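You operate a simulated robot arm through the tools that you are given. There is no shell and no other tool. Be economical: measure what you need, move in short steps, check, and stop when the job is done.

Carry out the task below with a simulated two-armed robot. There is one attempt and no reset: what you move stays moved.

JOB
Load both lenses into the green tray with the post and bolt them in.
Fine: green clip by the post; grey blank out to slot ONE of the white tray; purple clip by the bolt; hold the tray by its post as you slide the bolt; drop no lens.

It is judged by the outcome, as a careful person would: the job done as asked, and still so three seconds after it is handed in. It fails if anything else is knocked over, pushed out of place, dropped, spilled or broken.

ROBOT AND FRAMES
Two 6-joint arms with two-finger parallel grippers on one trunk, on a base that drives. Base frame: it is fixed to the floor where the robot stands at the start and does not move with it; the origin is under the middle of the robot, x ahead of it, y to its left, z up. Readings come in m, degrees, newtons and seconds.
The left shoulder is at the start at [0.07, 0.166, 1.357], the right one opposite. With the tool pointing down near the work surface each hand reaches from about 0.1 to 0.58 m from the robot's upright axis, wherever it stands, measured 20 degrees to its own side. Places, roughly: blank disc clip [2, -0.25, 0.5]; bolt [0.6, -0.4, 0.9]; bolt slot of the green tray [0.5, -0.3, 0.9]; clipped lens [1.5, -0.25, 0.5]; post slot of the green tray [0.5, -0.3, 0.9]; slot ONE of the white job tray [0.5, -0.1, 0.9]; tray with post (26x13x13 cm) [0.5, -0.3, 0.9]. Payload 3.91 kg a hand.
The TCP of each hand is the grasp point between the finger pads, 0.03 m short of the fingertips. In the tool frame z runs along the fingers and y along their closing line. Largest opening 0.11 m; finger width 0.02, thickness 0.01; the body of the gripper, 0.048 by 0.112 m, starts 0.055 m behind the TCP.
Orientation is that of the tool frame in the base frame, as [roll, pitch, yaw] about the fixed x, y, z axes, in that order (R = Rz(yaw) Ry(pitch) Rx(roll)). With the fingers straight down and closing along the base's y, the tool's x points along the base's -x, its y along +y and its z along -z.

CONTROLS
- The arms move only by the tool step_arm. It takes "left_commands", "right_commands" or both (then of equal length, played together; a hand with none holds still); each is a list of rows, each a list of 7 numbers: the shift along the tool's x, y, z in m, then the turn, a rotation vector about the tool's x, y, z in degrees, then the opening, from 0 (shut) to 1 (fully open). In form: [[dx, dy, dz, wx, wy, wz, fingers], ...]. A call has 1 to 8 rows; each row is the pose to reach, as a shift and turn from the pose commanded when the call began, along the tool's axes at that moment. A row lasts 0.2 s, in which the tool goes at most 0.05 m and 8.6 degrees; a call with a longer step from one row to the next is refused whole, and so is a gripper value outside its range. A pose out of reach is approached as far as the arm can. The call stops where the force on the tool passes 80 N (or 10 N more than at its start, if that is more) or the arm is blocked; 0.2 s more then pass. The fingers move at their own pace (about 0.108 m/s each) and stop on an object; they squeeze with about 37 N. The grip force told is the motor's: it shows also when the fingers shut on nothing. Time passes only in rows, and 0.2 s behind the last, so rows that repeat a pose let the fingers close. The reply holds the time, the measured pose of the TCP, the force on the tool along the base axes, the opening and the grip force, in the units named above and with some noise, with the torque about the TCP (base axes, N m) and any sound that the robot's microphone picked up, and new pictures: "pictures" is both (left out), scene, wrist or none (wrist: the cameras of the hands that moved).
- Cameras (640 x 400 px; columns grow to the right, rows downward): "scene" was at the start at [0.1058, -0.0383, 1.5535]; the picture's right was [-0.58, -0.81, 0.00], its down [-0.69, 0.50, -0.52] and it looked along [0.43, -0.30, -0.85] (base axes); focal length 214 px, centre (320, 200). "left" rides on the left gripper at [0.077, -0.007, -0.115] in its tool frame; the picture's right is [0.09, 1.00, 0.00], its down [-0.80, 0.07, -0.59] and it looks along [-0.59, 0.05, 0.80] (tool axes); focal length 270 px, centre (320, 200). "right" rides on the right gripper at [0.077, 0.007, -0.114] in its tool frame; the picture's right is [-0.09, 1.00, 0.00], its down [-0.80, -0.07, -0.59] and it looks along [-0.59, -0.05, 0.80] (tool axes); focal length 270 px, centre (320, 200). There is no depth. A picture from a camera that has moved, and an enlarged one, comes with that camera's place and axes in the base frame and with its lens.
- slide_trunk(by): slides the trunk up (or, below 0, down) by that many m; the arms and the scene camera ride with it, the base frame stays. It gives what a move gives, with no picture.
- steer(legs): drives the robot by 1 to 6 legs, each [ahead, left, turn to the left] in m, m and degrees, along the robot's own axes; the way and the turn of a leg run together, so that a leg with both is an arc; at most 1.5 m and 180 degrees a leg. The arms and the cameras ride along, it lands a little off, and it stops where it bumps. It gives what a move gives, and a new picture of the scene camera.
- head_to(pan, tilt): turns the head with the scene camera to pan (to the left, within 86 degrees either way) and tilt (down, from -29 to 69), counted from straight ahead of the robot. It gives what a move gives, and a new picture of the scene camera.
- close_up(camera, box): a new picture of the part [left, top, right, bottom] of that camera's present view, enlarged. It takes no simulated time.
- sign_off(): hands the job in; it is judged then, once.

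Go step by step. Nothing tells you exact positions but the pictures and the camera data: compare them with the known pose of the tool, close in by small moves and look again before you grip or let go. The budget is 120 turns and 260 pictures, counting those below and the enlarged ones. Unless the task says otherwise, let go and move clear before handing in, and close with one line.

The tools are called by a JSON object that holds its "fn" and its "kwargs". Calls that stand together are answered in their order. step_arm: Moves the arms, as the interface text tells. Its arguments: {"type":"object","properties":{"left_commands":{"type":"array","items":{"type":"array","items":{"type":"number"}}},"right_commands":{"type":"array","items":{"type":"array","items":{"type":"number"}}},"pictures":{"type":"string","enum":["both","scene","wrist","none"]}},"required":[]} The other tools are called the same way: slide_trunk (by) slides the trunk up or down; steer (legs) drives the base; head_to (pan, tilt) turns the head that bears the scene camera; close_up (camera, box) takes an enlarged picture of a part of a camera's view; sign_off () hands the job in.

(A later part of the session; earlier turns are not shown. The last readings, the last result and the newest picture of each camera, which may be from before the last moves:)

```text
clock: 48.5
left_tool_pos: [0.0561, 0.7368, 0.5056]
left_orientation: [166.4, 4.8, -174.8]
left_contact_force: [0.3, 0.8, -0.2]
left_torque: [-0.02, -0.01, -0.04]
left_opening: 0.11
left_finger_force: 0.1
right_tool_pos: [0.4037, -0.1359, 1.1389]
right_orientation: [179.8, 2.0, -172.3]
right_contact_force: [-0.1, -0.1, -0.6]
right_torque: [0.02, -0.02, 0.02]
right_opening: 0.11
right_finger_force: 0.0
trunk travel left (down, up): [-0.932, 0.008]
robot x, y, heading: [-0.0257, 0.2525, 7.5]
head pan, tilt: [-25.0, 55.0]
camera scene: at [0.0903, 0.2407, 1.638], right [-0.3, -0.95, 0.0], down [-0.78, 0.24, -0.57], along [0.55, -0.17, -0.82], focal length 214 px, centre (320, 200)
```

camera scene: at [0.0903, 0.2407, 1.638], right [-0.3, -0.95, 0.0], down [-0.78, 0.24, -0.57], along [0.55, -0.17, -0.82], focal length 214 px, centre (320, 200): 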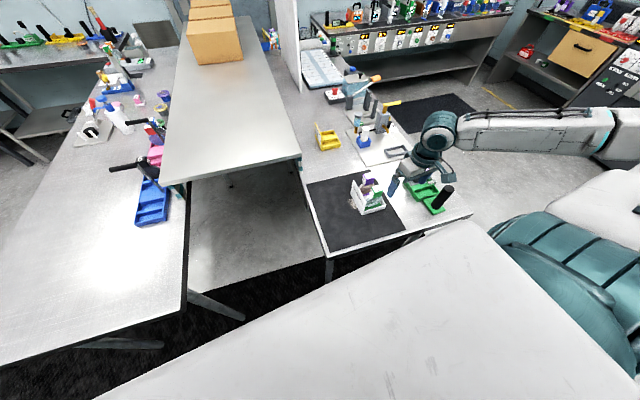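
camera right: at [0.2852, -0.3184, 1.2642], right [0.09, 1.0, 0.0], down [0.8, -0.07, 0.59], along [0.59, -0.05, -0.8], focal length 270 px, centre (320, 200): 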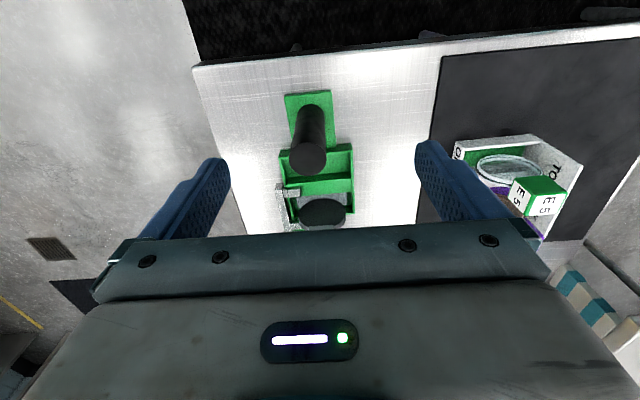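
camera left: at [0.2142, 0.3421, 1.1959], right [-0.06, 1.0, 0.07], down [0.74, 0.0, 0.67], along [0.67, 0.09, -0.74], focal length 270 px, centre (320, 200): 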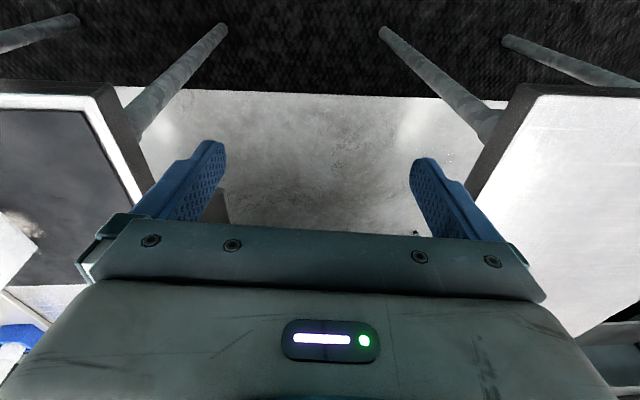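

I'll go slightly further ahead and point the head at the trays.

{"fn": "steer", "kwargs": {"legs": [[0.045, 0, 0]]}}

{"fn": "head_to", "kwargs": {"pan": -45, "tilt": 50}}

```text
clock: 49.4
left_tool_pos: [0.0955, 0.7415, 0.5081]
left_orientation: [166.4, 5.0, -174.9]
left_contact_force: [-0.4, -0.5, 0.5]
left_torque: [0.01, -0.06, -0.03]
left_opening: 0.1097
left_finger_force: 0.1
right_tool_pos: [0.4403, -0.1317, 1.1416]
right_orientation: [179.9, 2.3, -172.2]
right_contact_force: [-0.6, 0.6, 0.2]
right_torque: [0.02, -0.08, -0.01]
right_opening: 0.1102
right_finger_force: 0.1
trunk travel left (down, up): [-0.932, 0.008]
robot x, y, heading: [0.0222, 0.2598, 7.9]
head pan, tilt: [-25.0, 55.0]
camera scene: at [0.125, 0.2452, 1.6387], right [-0.3, -0.95, 0.0], down [-0.78, 0.24, -0.58], along [0.55, -0.17, -0.82], focal length 214 px, centre (320, 200)
```

scene: 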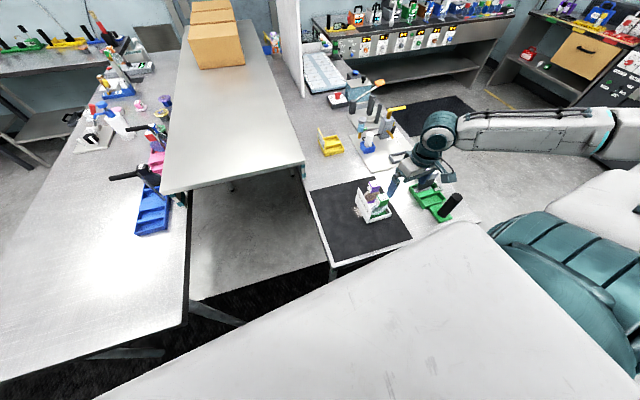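

```text
clock: 50.2
left_tool_pos: [0.0996, 0.7426, 0.5065]
left_orientation: [166.4, 4.5, -174.7]
left_contact_force: [0.0, 0.3, -0.8]
left_torque: [0.03, -0.01, 0.03]
left_opening: 0.1101
left_finger_force: 0.1
right_tool_pos: [0.4494, -0.1303, 1.1377]
right_orientation: [179.7, 1.8, -172.3]
right_contact_force: [-0.1, -0.3, 0.0]
right_torque: [-0.01, 0.02, 0.01]
right_opening: 0.1098
right_finger_force: 0.1
trunk travel left (down, up): [-0.932, 0.008]
robot x, y, heading: [0.0128, 0.2601, 7.7]
head pan, tilt: [-45.0, 50.0]
camera scene: at [0.1308, 0.2218, 1.6441], right [-0.61, -0.8, 0.0], down [-0.61, 0.46, -0.64], along [0.51, -0.39, -0.77], focal length 214 px, centre (320, 200)
```

scene: 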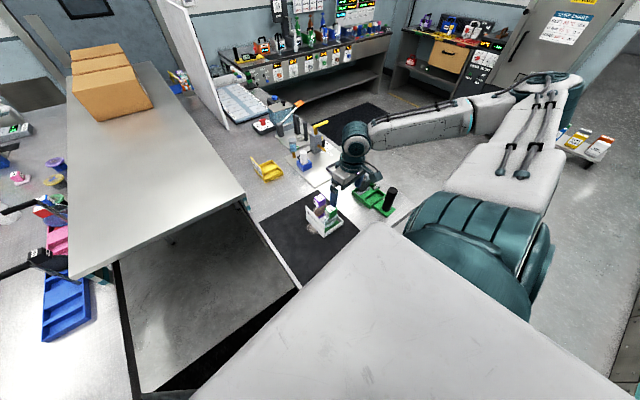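

The hand is nearly above the white tray. I'll take a wrist close-up and a scene close-up.

{"fn": "close_up", "kwargs": {"camera": "right", "box": [200, 40, 520, 240]}}

{"fn": "close_up", "kwargs": {"camera": "scene", "box": [290, 170, 410, 245]}}

```text
2.00 times, centred on (360, 140) of right
camera zoom: at [0.3696, -0.133, 1.2511], right [-0.05, 1.0, 0.01], down [0.78, 0.03, 0.62], along [0.62, 0.03, -0.79], focal length 541 px, centre (240, 320)
```

zoom: 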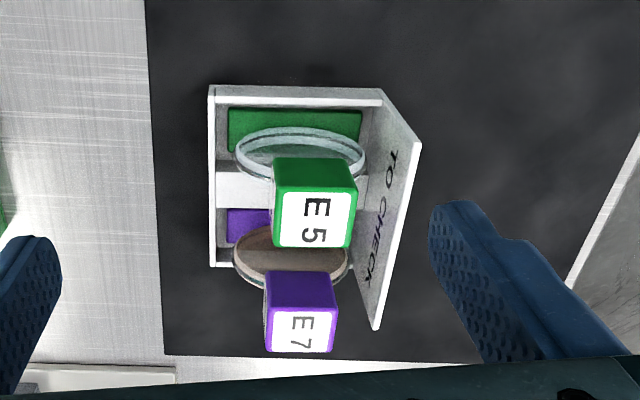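

```text
5.33 times, centred on (350, 208) of scene
camera zoom: at [0.1308, 0.2218, 1.6441], right [-0.61, -0.8, 0.0], down [-0.61, 0.46, -0.64], along [0.51, -0.39, -0.77], focal length 1144 px, centre (160, 160)
```

zoom: 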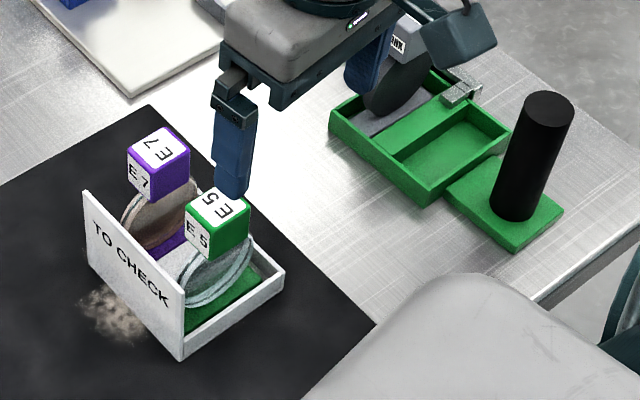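

I have a clear view: the E5 cube is about 33 mm wide, its top centre is at [0.484, -0.095, 1.03], and the tray is turned about 3°. The "TO CHECK" plate stands 33 mm from the cube, so I'll narrow the fingers first and stop just above.

{"fn": "step_arm", "kwargs": {"right_commands": [[-0.02, 0.015, 0.02, 0, 0.9, 2.3, 0.55], [-0.039, 0.03, 0.04, 0, 1.8, 4.7, 0.55], [-0.039, 0.03, 0.06, 0, 1.8, 4.7, 0.55], [-0.039, 0.03, 0.06, 0, 1.8, 4.7, 0.55]]}}

```text
clock: 51.2
left_tool_pos: [0.098, 0.7411, 0.5079]
left_orientation: [166.3, 4.7, -174.8]
left_contact_force: [0.4, -0.7, -0.1]
left_torque: [0.0, -0.01, -0.01]
left_opening: 0.11
left_finger_force: 0.0
right_tool_pos: [0.4797, -0.0961, 1.0806]
right_orientation: [179.6, 0.2, -177.0]
right_contact_force: [0.4, -0.8, -0.7]
right_torque: [0.0, 0.02, 0.0]
right_opening: 0.0607
right_finger_force: 0.1
trunk travel left (down, up): [-0.932, 0.008]
robot x, y, heading: [0.0181, 0.2597, 7.5]
head pan, tilt: [-45.0, 50.0]
camera scene: at [0.1259, 0.2175, 1.6444], right [-0.61, -0.8, 0.0], down [-0.61, 0.47, -0.64], along [0.51, -0.39, -0.77], focal length 214 px, centre (320, 200)
camera right: at [0.4044, -0.0939, 1.1957], right [0.04, 1.0, 0.01], down [0.8, -0.03, 0.6], along [0.6, -0.02, -0.8], focal length 270 px, centre (320, 200)
```

scene: 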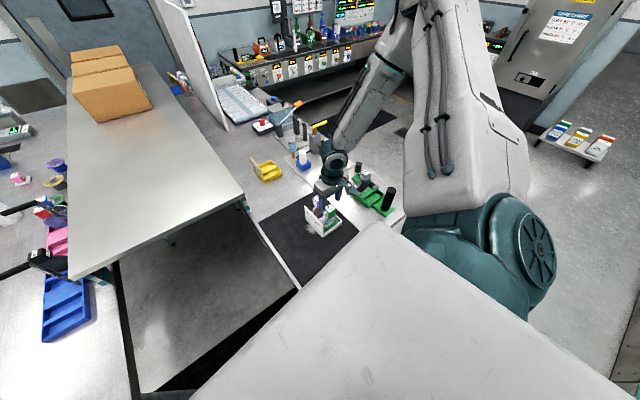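
right: 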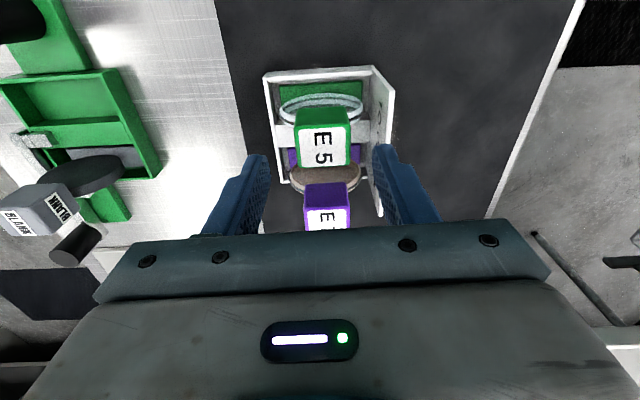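

Reach is fine here. I'll refine the alignment with a close-up.

{"fn": "close_up", "kwargs": {"camera": "right", "box": [220, 50, 440, 240]}}

```text
2.11 times, centred on (330, 145) of right
camera zoom: at [0.4044, -0.0939, 1.1957], right [0.04, 1.0, 0.01], down [0.8, -0.03, 0.6], along [0.6, -0.02, -0.8], focal length 569 px, centre (299, 316)
```

zoom: 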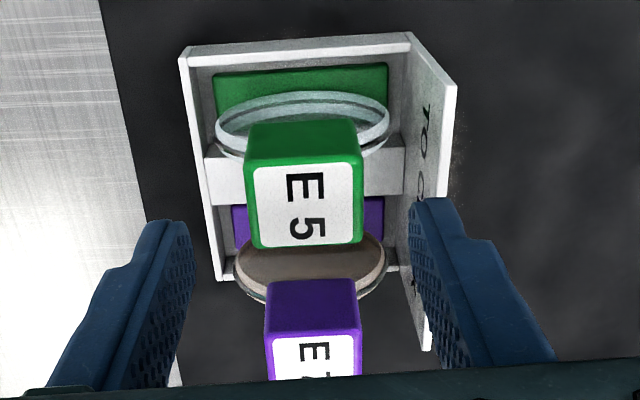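

The alignment is good. I'll shift 5 mm forward, descend to z 1.02 and close on the cube.

{"fn": "step_arm", "kwargs": {"right_commands": [[-0.005, 0.0015, 0.02, 0, 0, 0, 0.55], [-0.005, 0.0015, 0.04, 0, 0, 0, 0.55], [-0.005, 0.0015, 0.062, 0, 0, 0, 0.55], [-0.005, 0.0015, 0.062, 0, 0, 0, 0.2], [-0.005, 0.0015, 0.062, 0, 0, 0, 0.2], [-0.005, 0.0015, 0.062, 0, 0, 0, 0.2]]}}

{"fn": "close_up", "kwargs": {"camera": "scene", "box": [280, 160, 400, 245]}}

```text
clock: 52.6
left_tool_pos: [0.098, 0.743, 0.5059]
left_orientation: [166.4, 4.8, -174.7]
left_contact_force: [0.1, -0.2, 1.0]
left_torque: [0.0, -0.03, -0.04]
left_opening: 0.11
left_finger_force: 0.0
right_tool_pos: [0.4876, -0.091, 1.0218]
right_orientation: [179.9, 0.4, -177.0]
right_contact_force: [5.8, -8.5, 44.4]
right_torque: [-0.42, -0.03, 0.03]
right_opening: 0.04
right_finger_force: 18.1
trunk travel left (down, up): [-0.932, 0.008]
robot x, y, heading: [0.0178, 0.2577, 7.9]
head pan, tilt: [-45.0, 50.0]
camera scene: at [0.1243, 0.2239, 1.6451], right [-0.61, -0.8, 0.0], down [-0.61, 0.46, -0.65], along [0.51, -0.39, -0.76], focal length 214 px, centre (320, 200)
camera right: at [0.4105, -0.087, 1.1366], right [0.04, 1.0, 0.0], down [0.8, -0.03, 0.6], along [0.6, -0.02, -0.8], focal length 270 px, centre (320, 200)
```

scene: 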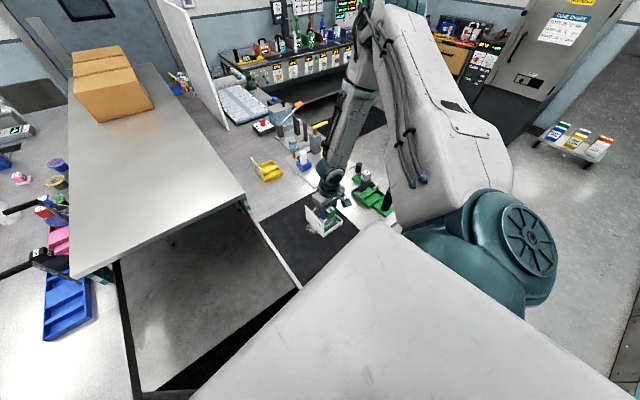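
right: 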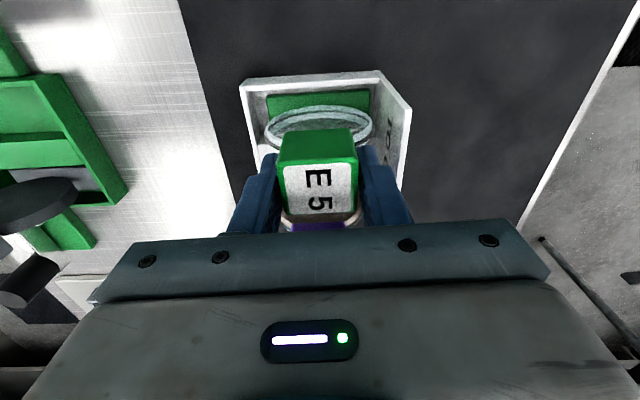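

```text
4.71 times, centred on (340, 202) of scene
camera zoom: at [0.1243, 0.2239, 1.6451], right [-0.61, -0.8, 0.0], down [-0.61, 0.46, -0.65], along [0.51, -0.39, -0.76], focal length 1009 px, centre (226, 188)
```

zoom: 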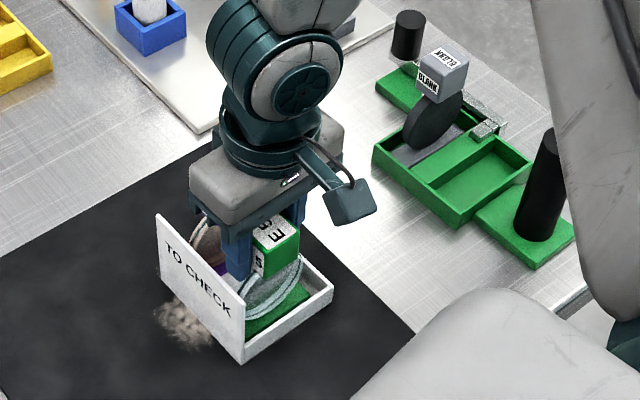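

The fingers stopped at 40 mm with 44 N pushing up, so the tips may be on something below the cube. I'll ease open, rise 8 mm and look closely before gripping again.

{"fn": "step_arm", "kwargs": {"right_commands": [[0, 0, 0, 0, 0, 0, 0.5], [0, 0, 0, 0, 0, 0, 0.5]], "pictures": "none"}}

{"fn": "close_up", "kwargs": {"camera": "right", "box": [220, 60, 440, 240]}}

{"fn": "close_up", "kwargs": {"camera": "scene", "box": [300, 185, 350, 240]}}

```text
clock: 53.2
left_tool_pos: [0.0994, 0.7427, 0.5059]
left_orientation: [166.5, 4.8, -174.9]
left_contact_force: [0.0, -0.1, 0.7]
left_torque: [-0.01, -0.04, 0.01]
left_opening: 0.1099
left_finger_force: 0.0
right_tool_pos: [0.487, -0.0917, 1.0194]
right_orientation: [179.7, 0.0, -177.0]
right_contact_force: [-0.3, 0.1, -0.5]
right_torque: [0.0, 0.0, -0.02]
right_opening: 0.0554
right_finger_force: 0.0
trunk travel left (down, up): [-0.932, 0.008]
robot x, y, heading: [0.0236, 0.2593, 7.7]
head pan, tilt: [-45.0, 50.0]
```

```text
2.22 times, centred on (330, 150) of right
camera zoom: at [0.4114, -0.0881, 1.1339], right [0.04, 1.0, 0.0], down [0.8, -0.03, 0.59], along [0.59, -0.02, -0.8], focal length 601 px, centre (298, 311)
```

zoom: 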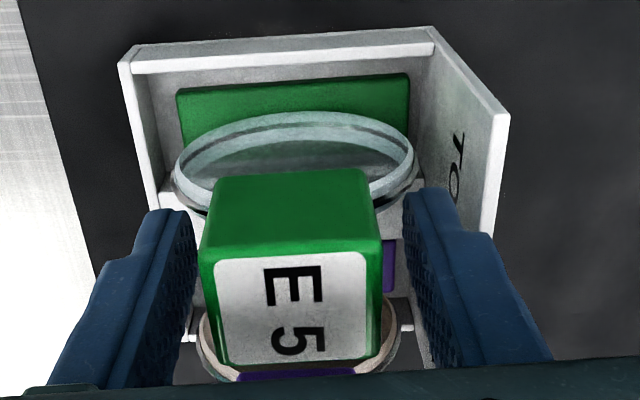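

```text
7.27 times, centred on (325, 212) of scene
camera zoom: at [0.1279, 0.2219, 1.6441], right [-0.61, -0.8, 0.0], down [-0.61, 0.46, -0.64], along [0.51, -0.39, -0.77], focal length 1560 px, centre (284, 109)
```

zoom: 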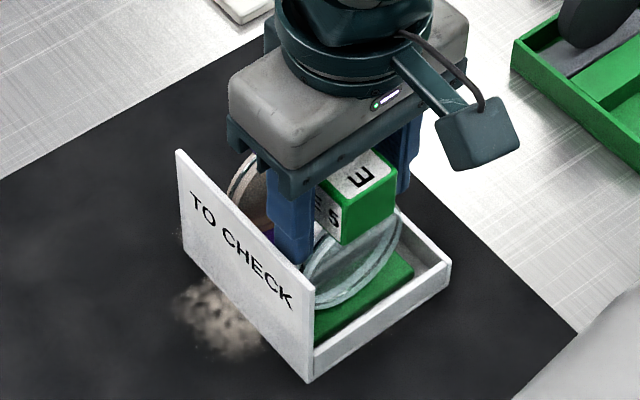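

The cube is really about 40 mm wide, and I see no clash with the lens. I'll rise 5 mm and grip again, watching the force.

{"fn": "step_arm", "kwargs": {"right_commands": [[0, 0, -0.005, 0, 0, 0, 0.5], [0, 0, -0.005, 0, 0, 0, 0.5], [0, 0, -0.005, 0, 0, 0, 0.3], [0, 0, -0.005, 0, 0, 0, 0.3], [0, 0, -0.005, 0, 0, 0, 0.3]], "pictures": "none"}}

```text
clock: 54.5
left_tool_pos: [0.0995, 0.7424, 0.506]
left_orientation: [166.3, 4.6, -174.8]
left_contact_force: [0.4, -0.3, -0.3]
left_torque: [0.03, 0.01, 0.01]
left_opening: 0.1099
left_finger_force: 0.1
right_tool_pos: [0.4882, -0.0927, 1.025]
right_orientation: [179.9, 0.1, -177.0]
right_contact_force: [-1.0, -0.5, 4.6]
right_torque: [-0.25, 0.04, -0.04]
right_opening: 0.0354
right_finger_force: 36.9
trunk travel left (down, up): [-0.932, 0.008]
robot x, y, heading: [0.0183, 0.2566, 7.6]
head pan, tilt: [-45.0, 50.0]
```

That is a clean grip, 35 mm at 37 N. I'll lift gently and check.

{"fn": "step_arm", "kwargs": {"right_commands": [[0, 0, -0.01, 0, 0, 0, 0.25], [0, 0, -0.03, 0, 0, 0, 0.25], [0, 0, -0.06, 0, 0, 0, 0.25], [0, 0, -0.09, 0, 0, 0, 0.25], [0, 0, -0.11, 0, 0, 0, 0.25]]}}

{"fn": "close_up", "kwargs": {"camera": "scene", "box": [280, 150, 420, 245]}}

```text
clock: 55.6
left_tool_pos: [0.0996, 0.7428, 0.5061]
left_orientation: [166.4, 4.6, -174.8]
left_contact_force: [0.3, -0.5, 0.2]
left_torque: [0.01, 0.0, 0.01]
left_opening: 0.1101
left_finger_force: 0.1
right_tool_pos: [0.4899, -0.093, 1.1352]
right_orientation: [179.7, 0.1, -177.1]
right_contact_force: [-0.2, 0.6, -1.0]
right_torque: [0.02, 0.0, -0.01]
right_opening: 0.0353
right_finger_force: 37.1
trunk travel left (down, up): [-0.932, 0.008]
robot x, y, heading: [0.017, 0.2579, 7.8]
head pan, tilt: [-45.0, 50.0]
camera scene: at [0.1279, 0.2213, 1.6443], right [-0.61, -0.8, 0.0], down [-0.61, 0.46, -0.64], along [0.51, -0.39, -0.77], focal length 214 px, centre (320, 200)
camera right: at [0.412, -0.0898, 1.2496], right [0.04, 1.0, 0.0], down [0.8, -0.03, 0.6], along [0.59, -0.02, -0.8], focal length 270 px, centre (320, 200)
```

scene: 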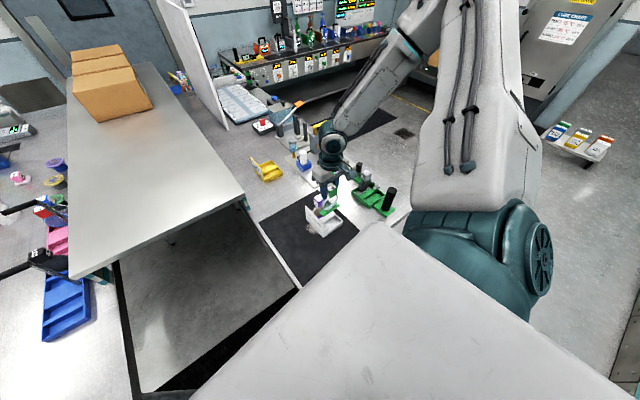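
right: 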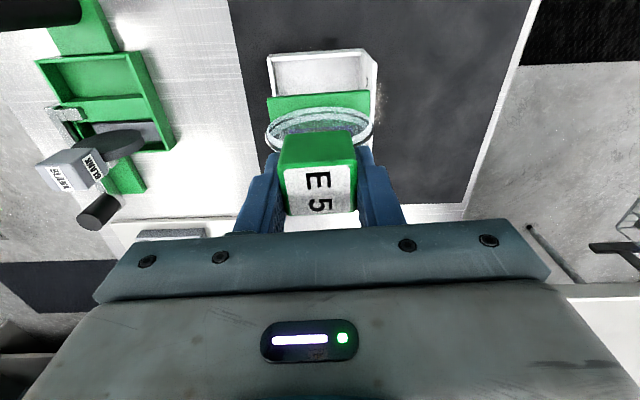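

```text
4.21 times, centred on (350, 198) of scene
camera zoom: at [0.1279, 0.2213, 1.6443], right [-0.61, -0.8, 0.0], down [-0.61, 0.46, -0.64], along [0.51, -0.39, -0.77], focal length 903 px, centre (194, 210)
```

zoom: 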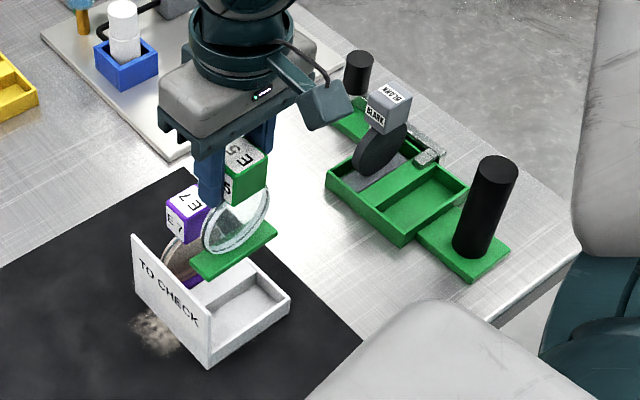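

E5 is lifted, base plate and all, so that plate has to fit the green tray's slot. I'll measure the green tray from the wrist view.

{"fn": "close_up", "kwargs": {"camera": "right", "box": [0, 30, 200, 240]}}

{"fn": "close_up", "kwargs": {"camera": "scene", "box": [345, 160, 415, 220]}}

```text
1.90 times, centred on (100, 135) of right
camera zoom: at [0.412, -0.0898, 1.2496], right [0.04, 1.0, 0.0], down [0.8, -0.03, 0.6], along [0.59, -0.02, -0.8], focal length 515 px, centre (739, 324)
```

zoom: 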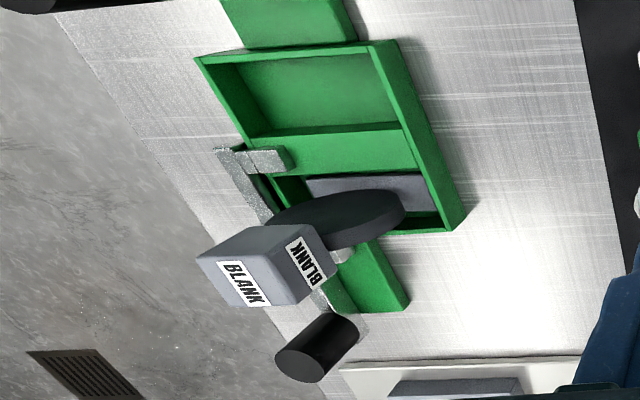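

```text
6.67 times, centred on (380, 190) of scene
camera zoom: at [0.1279, 0.2213, 1.6443], right [-0.61, -0.8, 0.0], down [-0.61, 0.46, -0.64], along [0.51, -0.39, -0.77], focal length 1430 px, centre (-80, 267)
```

zoom: 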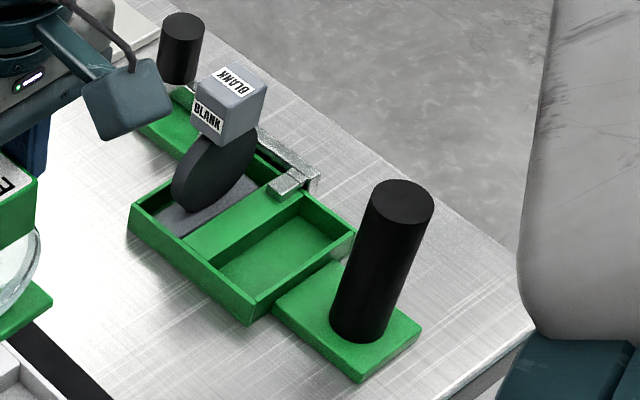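

The green tray: box x 0.446–0.556, y −0.386 to −0.281, turned about 1°. Its post slot is centred near [0.4715, −0.335], and the rim is at z 0.936. I'll carry E5 over it at height.

{"fn": "step_arm", "kwargs": {"right_commands": [[0.0046, -0.0405, -0.005, 0, 0, 0.3, 0.25], [0.0092, -0.081, -0.01, 0, 0, 0.7, 0.25], [0.0138, -0.1215, -0.01, 0, 0, 1, 0.25], [0.0185, -0.162, -0.01, 0, 0, 1.3, 0.25], [0.023, -0.2025, -0.01, 0, 0, 1.7, 0.25], [0.0277, -0.243, -0.01, 0, 0, 2, 0.25], [0.0277, -0.243, -0.01, 0, 0, 2, 0.25]]}}

{"fn": "close_up", "kwargs": {"camera": "scene", "box": [345, 150, 425, 220]}}

{"fn": "close_up", "kwargs": {"camera": "right", "box": [200, 40, 440, 230]}}

```text
clock: 57.2
left_tool_pos: [0.1002, 0.7441, 0.506]
left_orientation: [166.6, 4.6, -174.9]
left_contact_force: [0.1, 0.1, 0.3]
left_torque: [0.0, 0.0, 0.02]
left_opening: 0.11
left_finger_force: 0.1
right_tool_pos: [0.526, -0.2739, 1.1342]
right_orientation: [180.0, 0.1, -178.7]
right_contact_force: [-0.2, 1.1, 0.1]
right_torque: [-0.02, 0.01, -0.03]
right_opening: 0.0352
right_finger_force: 37.4
right hand out of reach, approached as far as the arm can: row 3, 4, 5, 6, 7
trunk travel left (down, up): [-0.932, 0.008]
robot x, y, heading: [0.0176, 0.2586, 7.5]
head pan, tilt: [-45.0, 50.0]
camera scene: at [0.1296, 0.2258, 1.6443], right [-0.61, -0.8, 0.0], down [-0.61, 0.46, -0.64], along [0.51, -0.39, -0.77], focal length 214 px, centre (320, 200)
camera right: at [0.4494, -0.2679, 1.2492], right [0.07, 1.0, 0.0], down [0.8, -0.05, 0.59], along [0.59, -0.04, -0.8], focal length 270 px, centre (320, 200)
```

scene: 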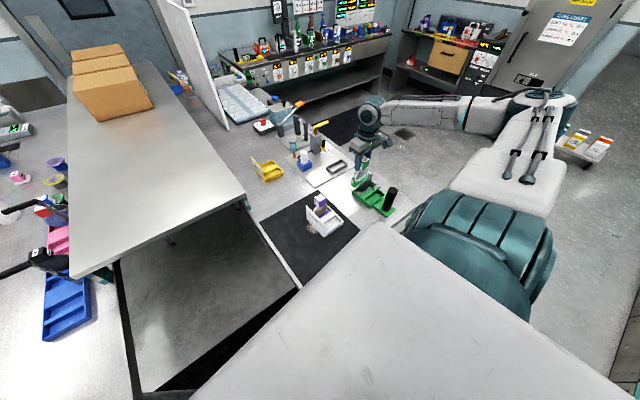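
right: 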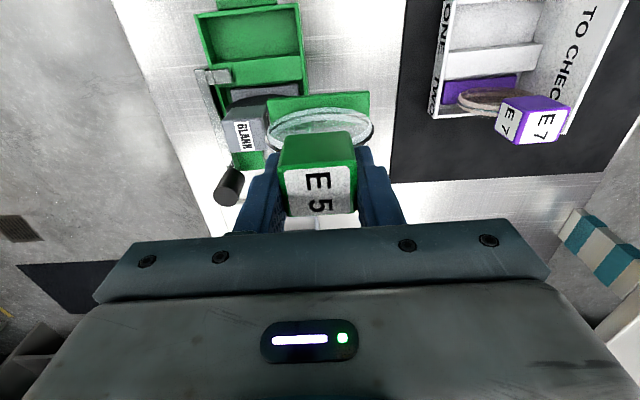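

```text
5.71 times, centred on (385, 185) of scene
camera zoom: at [0.1296, 0.2258, 1.6443], right [-0.61, -0.8, 0.0], down [-0.61, 0.46, -0.64], along [0.51, -0.39, -0.77], focal length 1226 px, centre (-51, 286)
```

zoom: 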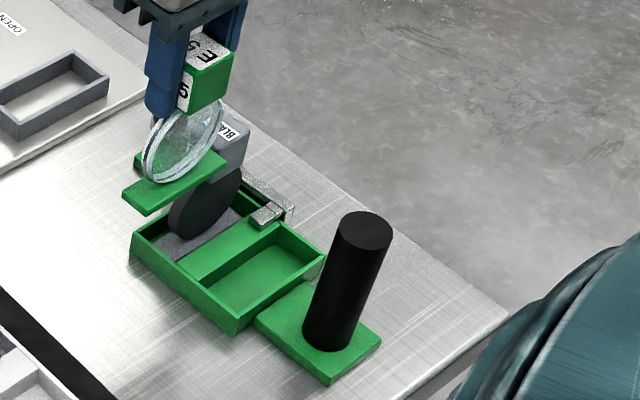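

```text
2.11 times, centred on (320, 135) of right
camera zoom: at [0.4494, -0.2679, 1.2492], right [0.07, 1.0, 0.0], down [0.8, -0.05, 0.59], along [0.59, -0.04, -0.8], focal length 569 px, centre (320, 337)
```

zoom: 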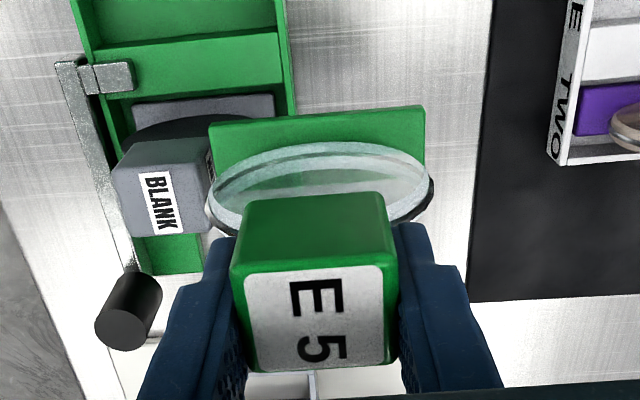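

The arm's elbow-out region runs out here, so I need to stand about 9 cm further back and 10 cm to the right for the green tray. First I'll raise the lens well above everything.

{"fn": "step_arm", "kwargs": {"right_commands": [[0, 0.02, -0.02, 0, 0, 0, 0.25], [0, 0.04, -0.04, 0, 0, 0, 0.25], [0, 0.06, -0.06, 0, 0, 0, 0.25], [0, 0.07, -0.08, 0, 0, 0, 0.25]], "pictures": "none"}}

```text
clock: 58.2
left_tool_pos: [0.1005, 0.7424, 0.5056]
left_orientation: [166.3, 4.6, -174.8]
left_contact_force: [-0.2, -1.0, -0.3]
left_torque: [0.01, 0.0, -0.01]
left_opening: 0.11
left_finger_force: 0.0
right_tool_pos: [0.5253, -0.2083, 1.2109]
right_orientation: [179.8, -0.1, -179.1]
right_contact_force: [-0.4, -0.6, -0.3]
right_torque: [-0.03, 0.01, 0.01]
right_opening: 0.0354
right_finger_force: 36.7
trunk travel left (down, up): [-0.932, 0.008]
robot x, y, heading: [0.0176, 0.2617, 7.6]
head pan, tilt: [-45.0, 50.0]
```

{"fn": "steer", "kwargs": {"legs": [[-0.102, -0.087, 0]]}}

```text
clock: 59.6
left_tool_pos: [0.0112, 0.6429, 0.5044]
left_orientation: [166.5, 4.5, -174.8]
left_contact_force: [1.2, -0.6, 0.2]
left_torque: [0.0, 0.04, 0.01]
left_opening: 0.11
left_finger_force: 0.0
right_tool_pos: [0.4353, -0.3068, 1.2114]
right_orientation: [179.8, 0.0, -179.1]
right_contact_force: [0.7, -0.2, -1.1]
right_torque: [-0.01, 0.02, 0.0]
right_opening: 0.0354
right_finger_force: 37.3
trunk travel left (down, up): [-0.932, 0.008]
robot x, y, heading: [-0.07, 0.1557, 7.7]
head pan, tilt: [-45.0, 50.0]
camera scene: at [0.0407, 0.1238, 1.6441], right [-0.61, -0.8, 0.0], down [-0.61, 0.46, -0.64], along [0.51, -0.39, -0.77], focal length 214 px, centre (320, 200)
```

scene: 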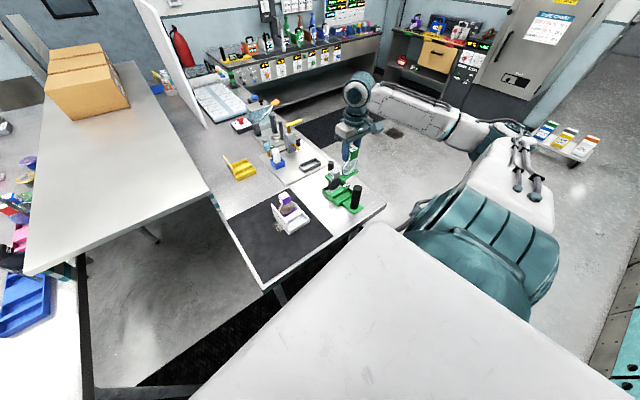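

{"fn": "step_arm", "kwargs": {"right_commands": [[-0.02, -0.015, 0, 0, 0, 0, 0.25], [-0.039, -0.0306, 0, 0, 0, 0, 0.25], [-0.039, -0.0306, 0.04, 0, 0, 0, 0.25], [-0.039, -0.0306, 0.08, 0, 0, 0, 0.25], [-0.039, -0.0306, 0.11, 0, 0, 0, 0.25], [-0.039, -0.0306, 0.11, 0, 0, 0, 0.25]], "pictures": "none"}}

{"fn": "close_up", "kwargs": {"camera": "scene", "box": [310, 150, 380, 220]}}

{"fn": "close_up", "kwargs": {"camera": "right", "box": [200, 0, 440, 230]}}

```text
clock: 61.0
left_tool_pos: [0.0099, 0.6427, 0.506]
left_orientation: [166.4, 4.7, -174.8]
left_contact_force: [0.7, 0.0, -0.4]
left_torque: [0.0, 0.01, 0.01]
left_opening: 0.1102
left_finger_force: 0.0
right_tool_pos: [0.473, -0.3366, 1.1002]
right_orientation: [179.8, 0.0, -179.1]
right_contact_force: [-0.6, 0.7, -0.3]
right_torque: [0.03, -0.03, -0.01]
right_opening: 0.0352
right_finger_force: 36.8
trunk travel left (down, up): [-0.932, 0.008]
robot x, y, heading: [-0.0736, 0.1607, 7.8]
head pan, tilt: [-45.0, 50.0]
```

```text
5.71 times, centred on (345, 185) of scene
camera zoom: at [0.0372, 0.121, 1.6444], right [-0.61, -0.8, 0.0], down [-0.61, 0.46, -0.64], along [0.51, -0.39, -0.77], focal length 1226 px, centre (177, 286)
```

zoom: 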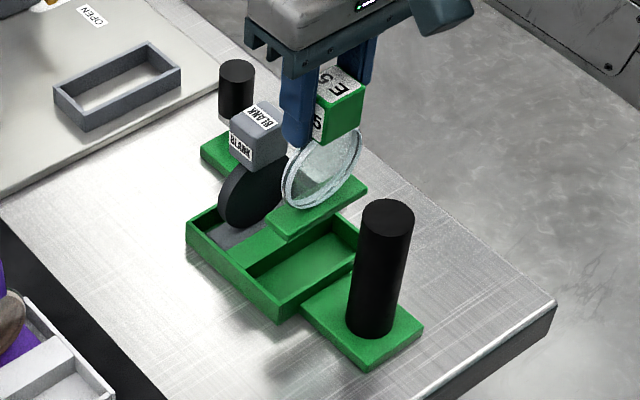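

```text
1.74 times, centred on (320, 115) of right
camera zoom: at [0.3973, -0.3308, 1.2146], right [0.07, 1.0, 0.0], down [0.8, -0.06, 0.6], along [0.59, -0.04, -0.8], focal length 470 px, centre (320, 348)
```

zoom: 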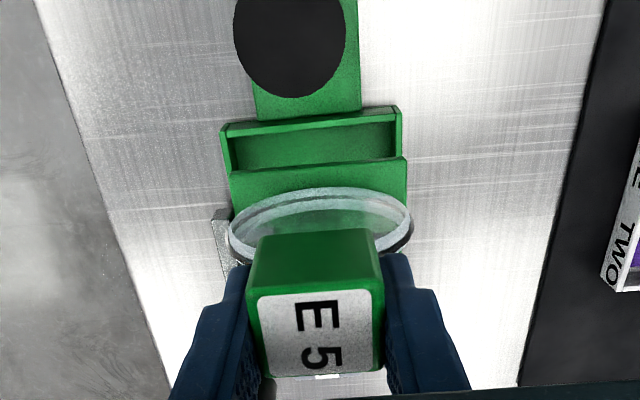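

The base plate is parallel with the slot and centred within a couple of mm. I'll lower it to rim level and check.

{"fn": "step_arm", "kwargs": {"right_commands": [[0, -0.002, 0.02, 0, 0, 0, 0.25], [0, -0.002, 0.04, 0, 0, 0, 0.25], [0, -0.002, 0.048, 0, 0, 0, 0.25], [0, -0.002, 0.048, 0, 0, 0, 0.25]], "pictures": "none"}}

{"fn": "close_up", "kwargs": {"camera": "scene", "box": [320, 160, 370, 215]}}

{"fn": "close_up", "kwargs": {"camera": "right", "box": [220, 20, 420, 180]}}

```text
clock: 62.0
left_tool_pos: [0.0097, 0.6429, 0.5068]
left_orientation: [166.3, 4.6, -174.8]
left_contact_force: [1.0, -0.6, -0.5]
left_torque: [0.05, -0.04, 0.0]
left_opening: 0.1099
left_finger_force: 0.1
right_tool_pos: [0.4739, -0.3376, 1.0531]
right_orientation: [179.7, 0.0, -179.1]
right_contact_force: [0.1, 0.2, -1.0]
right_torque: [-0.04, 0.02, 0.01]
right_opening: 0.0352
right_finger_force: 37.1
trunk travel left (down, up): [-0.932, 0.008]
robot x, y, heading: [-0.0687, 0.1596, 7.6]
head pan, tilt: [-45.0, 50.0]
```

```text
7.27 times, centred on (345, 188) of scene
camera zoom: at [0.0386, 0.1212, 1.6442], right [-0.61, -0.8, 0.0], down [-0.61, 0.46, -0.64], along [0.51, -0.39, -0.77], focal length 1560 px, centre (138, 291)
```

zoom: 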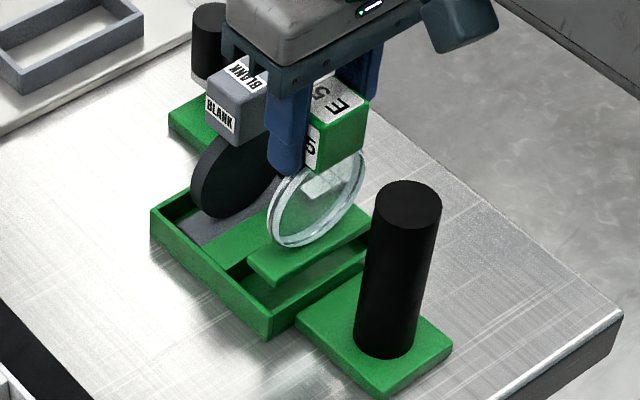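

```text
2.50 times, centred on (320, 100) of right
camera zoom: at [0.3979, -0.3314, 1.1683], right [0.07, 1.0, 0.0], down [0.8, -0.06, 0.59], along [0.59, -0.04, -0.8], focal length 676 px, centre (320, 450)
```

zoom: 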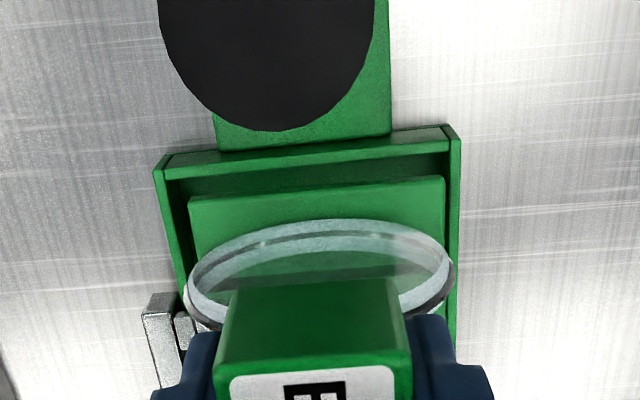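

Centred except for about 2 mm in y. I'll correct that and lower the last 26 mm.

{"fn": "step_arm", "kwargs": {"right_commands": [[0, -0.0018, 0.0, 0, 0, 0, 0.25], [0, -0.0018, 0.008, 0, 0, 0, 0.25], [0, -0.0018, 0.016, 0, 0, 0, 0.25], [0, -0.0018, 0.022, 0, 0, 0, 0.25], [0, -0.0018, 0.026, 0, 0, 0, 0.25]], "pictures": "none"}}

{"fn": "close_up", "kwargs": {"camera": "scene", "box": [320, 160, 370, 215]}}

{"fn": "close_up", "kwargs": {"camera": "right", "box": [220, 20, 420, 180]}}

```text
clock: 63.2
left_tool_pos: [0.0101, 0.643, 0.5073]
left_orientation: [166.3, 4.7, -174.8]
left_contact_force: [0.0, 0.1, 0.0]
left_torque: [0.02, 0.0, 0.0]
left_opening: 0.1099
left_finger_force: 0.0
right_tool_pos: [0.4733, -0.3415, 1.026]
right_orientation: [179.7, 0.1, -179.1]
right_contact_force: [-0.4, -0.1, -0.2]
right_torque: [0.0, 0.02, 0.0]
right_opening: 0.0354
right_finger_force: 36.7
trunk travel left (down, up): [-0.932, 0.008]
robot x, y, heading: [-0.0721, 0.1554, 7.7]
head pan, tilt: [-45.0, 50.0]
```

```text
7.27 times, centred on (345, 188) of scene
camera zoom: at [0.0385, 0.1212, 1.6443], right [-0.61, -0.8, 0.0], down [-0.61, 0.46, -0.64], along [0.51, -0.39, -0.77], focal length 1560 px, centre (138, 291)
```

zoom: 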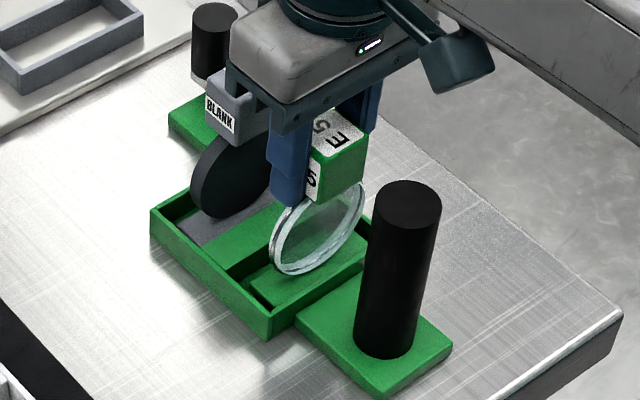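

```text
2.50 times, centred on (320, 100) of right
camera zoom: at [0.3971, -0.3347, 1.1418], right [0.07, 1.0, 0.0], down [0.8, -0.06, 0.6], along [0.59, -0.04, -0.8], focal length 676 px, centre (320, 450)
```

zoom: 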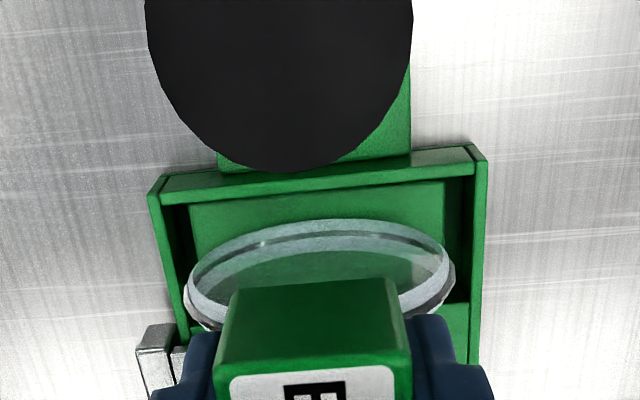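

The base is inside the slot but not touching yet. I'll lower it a little more until I feel contact.

{"fn": "step_arm", "kwargs": {"right_commands": [[0, 0, 0.002, 0, 0, 0, 0.25], [0, 0, 0.004, 0, 0, 0, 0.25]], "pictures": "none"}}

{"fn": "close_up", "kwargs": {"camera": "scene", "box": [330, 175, 365, 210]}}

```text
clock: 63.8
left_tool_pos: [0.0109, 0.6428, 0.5063]
left_orientation: [166.5, 4.5, -174.8]
left_contact_force: [0.1, -0.8, -0.5]
left_torque: [-0.05, -0.01, -0.02]
left_opening: 0.1102
left_finger_force: 0.0
right_tool_pos: [0.4727, -0.3409, 1.0229]
right_orientation: [179.7, -0.1, -179.1]
right_contact_force: [0.0, 0.7, -0.2]
right_torque: [0.01, -0.01, 0.0]
right_opening: 0.0353
right_finger_force: 37.0
trunk travel left (down, up): [-0.932, 0.008]
robot x, y, heading: [-0.0745, 0.1608, 7.6]
head pan, tilt: [-45.0, 50.0]
```

```text
11.43 times, centred on (348, 192) of scene
camera zoom: at [0.0385, 0.1212, 1.6443], right [-0.61, -0.8, 0.0], down [-0.61, 0.46, -0.64], along [0.51, -0.39, -0.77], focal length 2451 px, centre (6, 286)
```

zoom: 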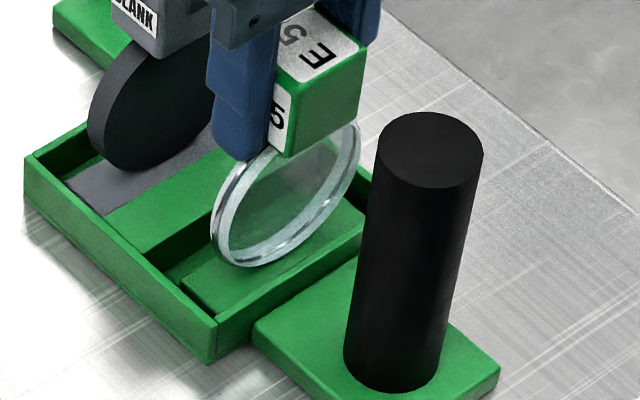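

{"fn": "step_arm", "kwargs": {"right_commands": [[0, 0, 0.002, 0, 0, 0, 0.25], [0, 0, 0.004, 0, 0, 0, 0.25], [0, 0, 0.004, 0, 0, 0, 0.25]], "pictures": "none"}}

```text
clock: 64.6
left_tool_pos: [0.0097, 0.6438, 0.506]
left_orientation: [166.5, 4.7, -174.8]
left_contact_force: [-0.1, 0.8, 0.0]
left_torque: [0.02, -0.02, 0.02]
left_opening: 0.11
left_finger_force: 0.0
right_tool_pos: [0.4737, -0.3402, 1.019]
right_orientation: [179.9, 0.0, -179.1]
right_contact_force: [0.4, -0.5, 6.1]
right_torque: [-0.27, 0.07, 0.01]
right_opening: 0.0354
right_finger_force: 36.9
trunk travel left (down, up): [-0.932, 0.008]
robot x, y, heading: [-0.0696, 0.1585, 7.9]
head pan, tilt: [-45.0, 50.0]
```

Contact at 6 N, so it is seated. I'll release, rise and look.

{"fn": "step_arm", "kwargs": {"right_commands": [[0, 0, 0, 0, 0, 0, 0.34], [0, 0, 0, 0, 0, 0, 0.45], [0, 0, 0, 0, 0, 0, 0.55], [0, 0, -0.03, 0, 0, 0, 0.55], [0, 0, -0.07, 0, 0, 0, 0.55], [0, 0, -0.11, 0, 0, 0, 0.55]], "pictures": "wrist"}}

{"fn": "close_up", "kwargs": {"camera": "scene", "box": [310, 150, 380, 215]}}

{"fn": "close_up", "kwargs": {"camera": "right", "box": [220, 30, 420, 240]}}

```text
clock: 66.0
left_tool_pos: [0.0092, 0.6436, 0.506]
left_orientation: [166.4, 4.7, -174.8]
left_contact_force: [-0.5, 0.4, 0.3]
left_torque: [0.02, 0.0, 0.02]
left_opening: 0.1099
left_finger_force: 0.1
right_tool_pos: [0.4743, -0.3411, 1.1296]
right_orientation: [179.7, 0.1, -179.2]
right_contact_force: [-0.1, 0.0, -0.2]
right_torque: [0.0, -0.01, -0.02]
right_opening: 0.0607
right_finger_force: 0.1
trunk travel left (down, up): [-0.932, 0.008]
robot x, y, heading: [-0.0711, 0.1581, 7.7]
head pan, tilt: [-45.0, 50.0]
camera right: at [0.3979, -0.3353, 1.2444], right [0.07, 1.0, 0.0], down [0.8, -0.06, 0.59], along [0.59, -0.04, -0.8], focal length 270 px, centre (320, 200)
```

right: 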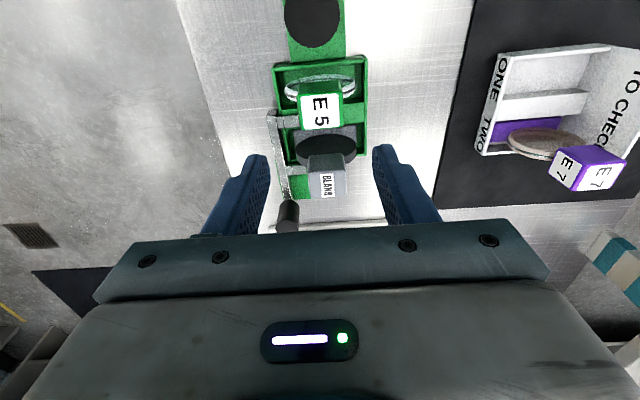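

```text
6.15 times, centred on (345, 182) of scene
camera zoom: at [0.0381, 0.1221, 1.6442], right [-0.61, -0.8, 0.0], down [-0.61, 0.46, -0.64], along [0.51, -0.39, -0.77], focal length 1320 px, centre (166, 308)
```

zoom: 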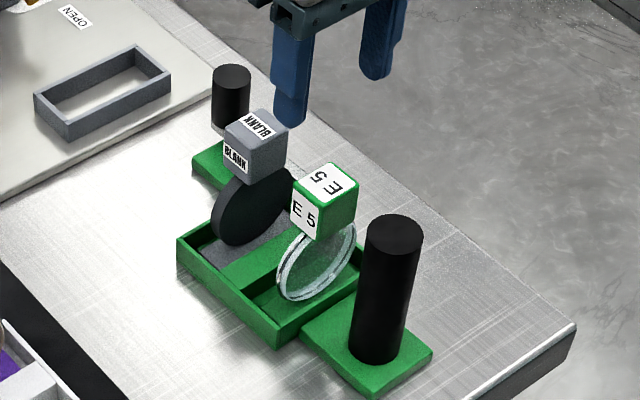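

```text
1.90 times, centred on (320, 135) of right
camera zoom: at [0.3979, -0.3353, 1.2444], right [0.07, 1.0, 0.0], down [0.8, -0.06, 0.59], along [0.59, -0.04, -0.8], focal length 515 px, centre (320, 324)
```

zoom: 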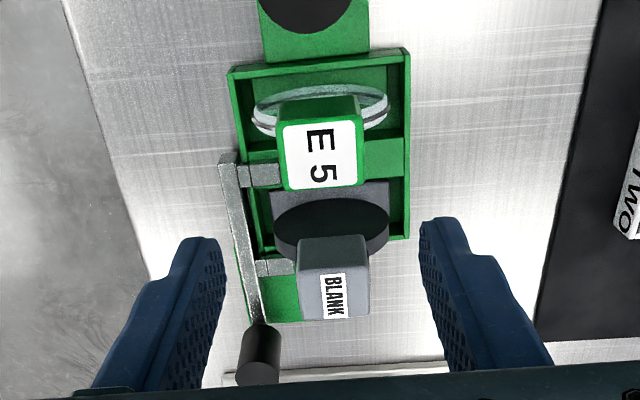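

E5 is seated by the post. The blank's cube is at about [0.542, −0.338]. I'll go over it, descend and grip.

{"fn": "step_arm", "kwargs": {"right_commands": [[-0.035, 0.003, 0, 0, 0, 0, 0.55], [-0.07, 0.004, 0, 0, 0, 0, 0.55], [-0.07, 0.004, 0.04, 0, 0, 0, 0.55], [-0.07, 0.004, 0.08, 0, 0, 0, 0.55], [-0.07, 0.004, 0.106, 0, 0, 0, 0.55], [-0.07, 0.004, 0.106, 0, 0, 0, 0.55]], "pictures": "wrist"}}

{"fn": "close_up", "kwargs": {"camera": "scene", "box": [310, 150, 380, 215]}}

```text
clock: 67.4
left_tool_pos: [0.011, 0.6422, 0.5066]
left_orientation: [166.4, 4.6, -174.9]
left_contact_force: [0.0, 0.9, -0.1]
left_torque: [0.01, 0.01, 0.03]
left_opening: 0.11
left_finger_force: 0.0
right_tool_pos: [0.5454, -0.3372, 1.0239]
right_orientation: [179.8, 0.1, -179.1]
right_contact_force: [0.6, 0.0, -0.4]
right_torque: [-0.01, -0.01, -0.03]
right_opening: 0.0607
right_finger_force: 0.1
trunk travel left (down, up): [-0.932, 0.008]
robot x, y, heading: [-0.0727, 0.1586, 7.8]
head pan, tilt: [-45.0, 50.0]
camera right: at [0.4692, -0.3305, 1.1388], right [0.07, 1.0, 0.0], down [0.8, -0.06, 0.6], along [0.59, -0.04, -0.8], focal length 270 px, centre (320, 200)
```

right: 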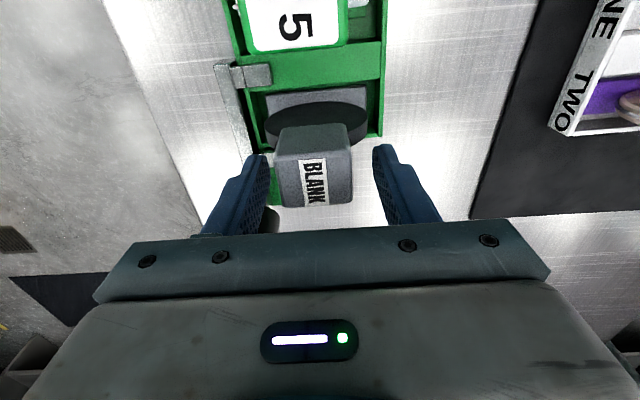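

```text
6.15 times, centred on (345, 182) of scene
camera zoom: at [0.037, 0.1209, 1.6444], right [-0.61, -0.8, 0.0], down [-0.61, 0.46, -0.64], along [0.51, -0.39, -0.77], focal length 1320 px, centre (166, 308)
```

zoom: 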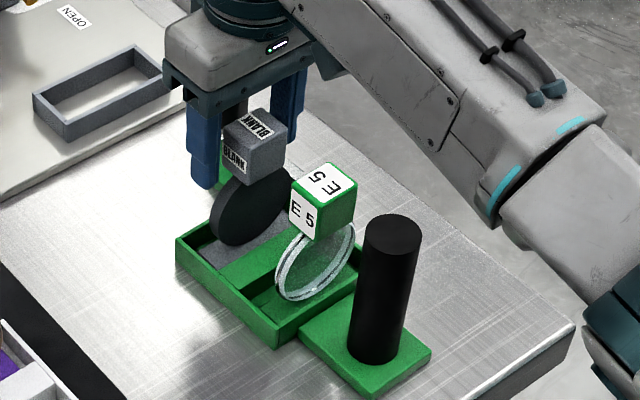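

The fingers straddle the blank well, but the arm has changed posture. I'll check the full scene before gripping.

{"fn": "close_up", "kwargs": {"camera": "scene", "box": [200, 50, 640, 325]}}

```text
1.45 times, centred on (420, 188) of scene
camera zoom: at [0.037, 0.1209, 1.6444], right [-0.61, -0.8, 0.0], down [-0.61, 0.46, -0.64], along [0.51, -0.39, -0.77], focal length 312 px, centre (174, 218)
```

zoom: 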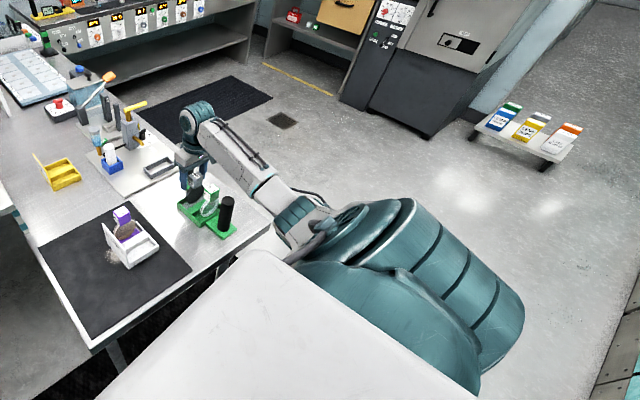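

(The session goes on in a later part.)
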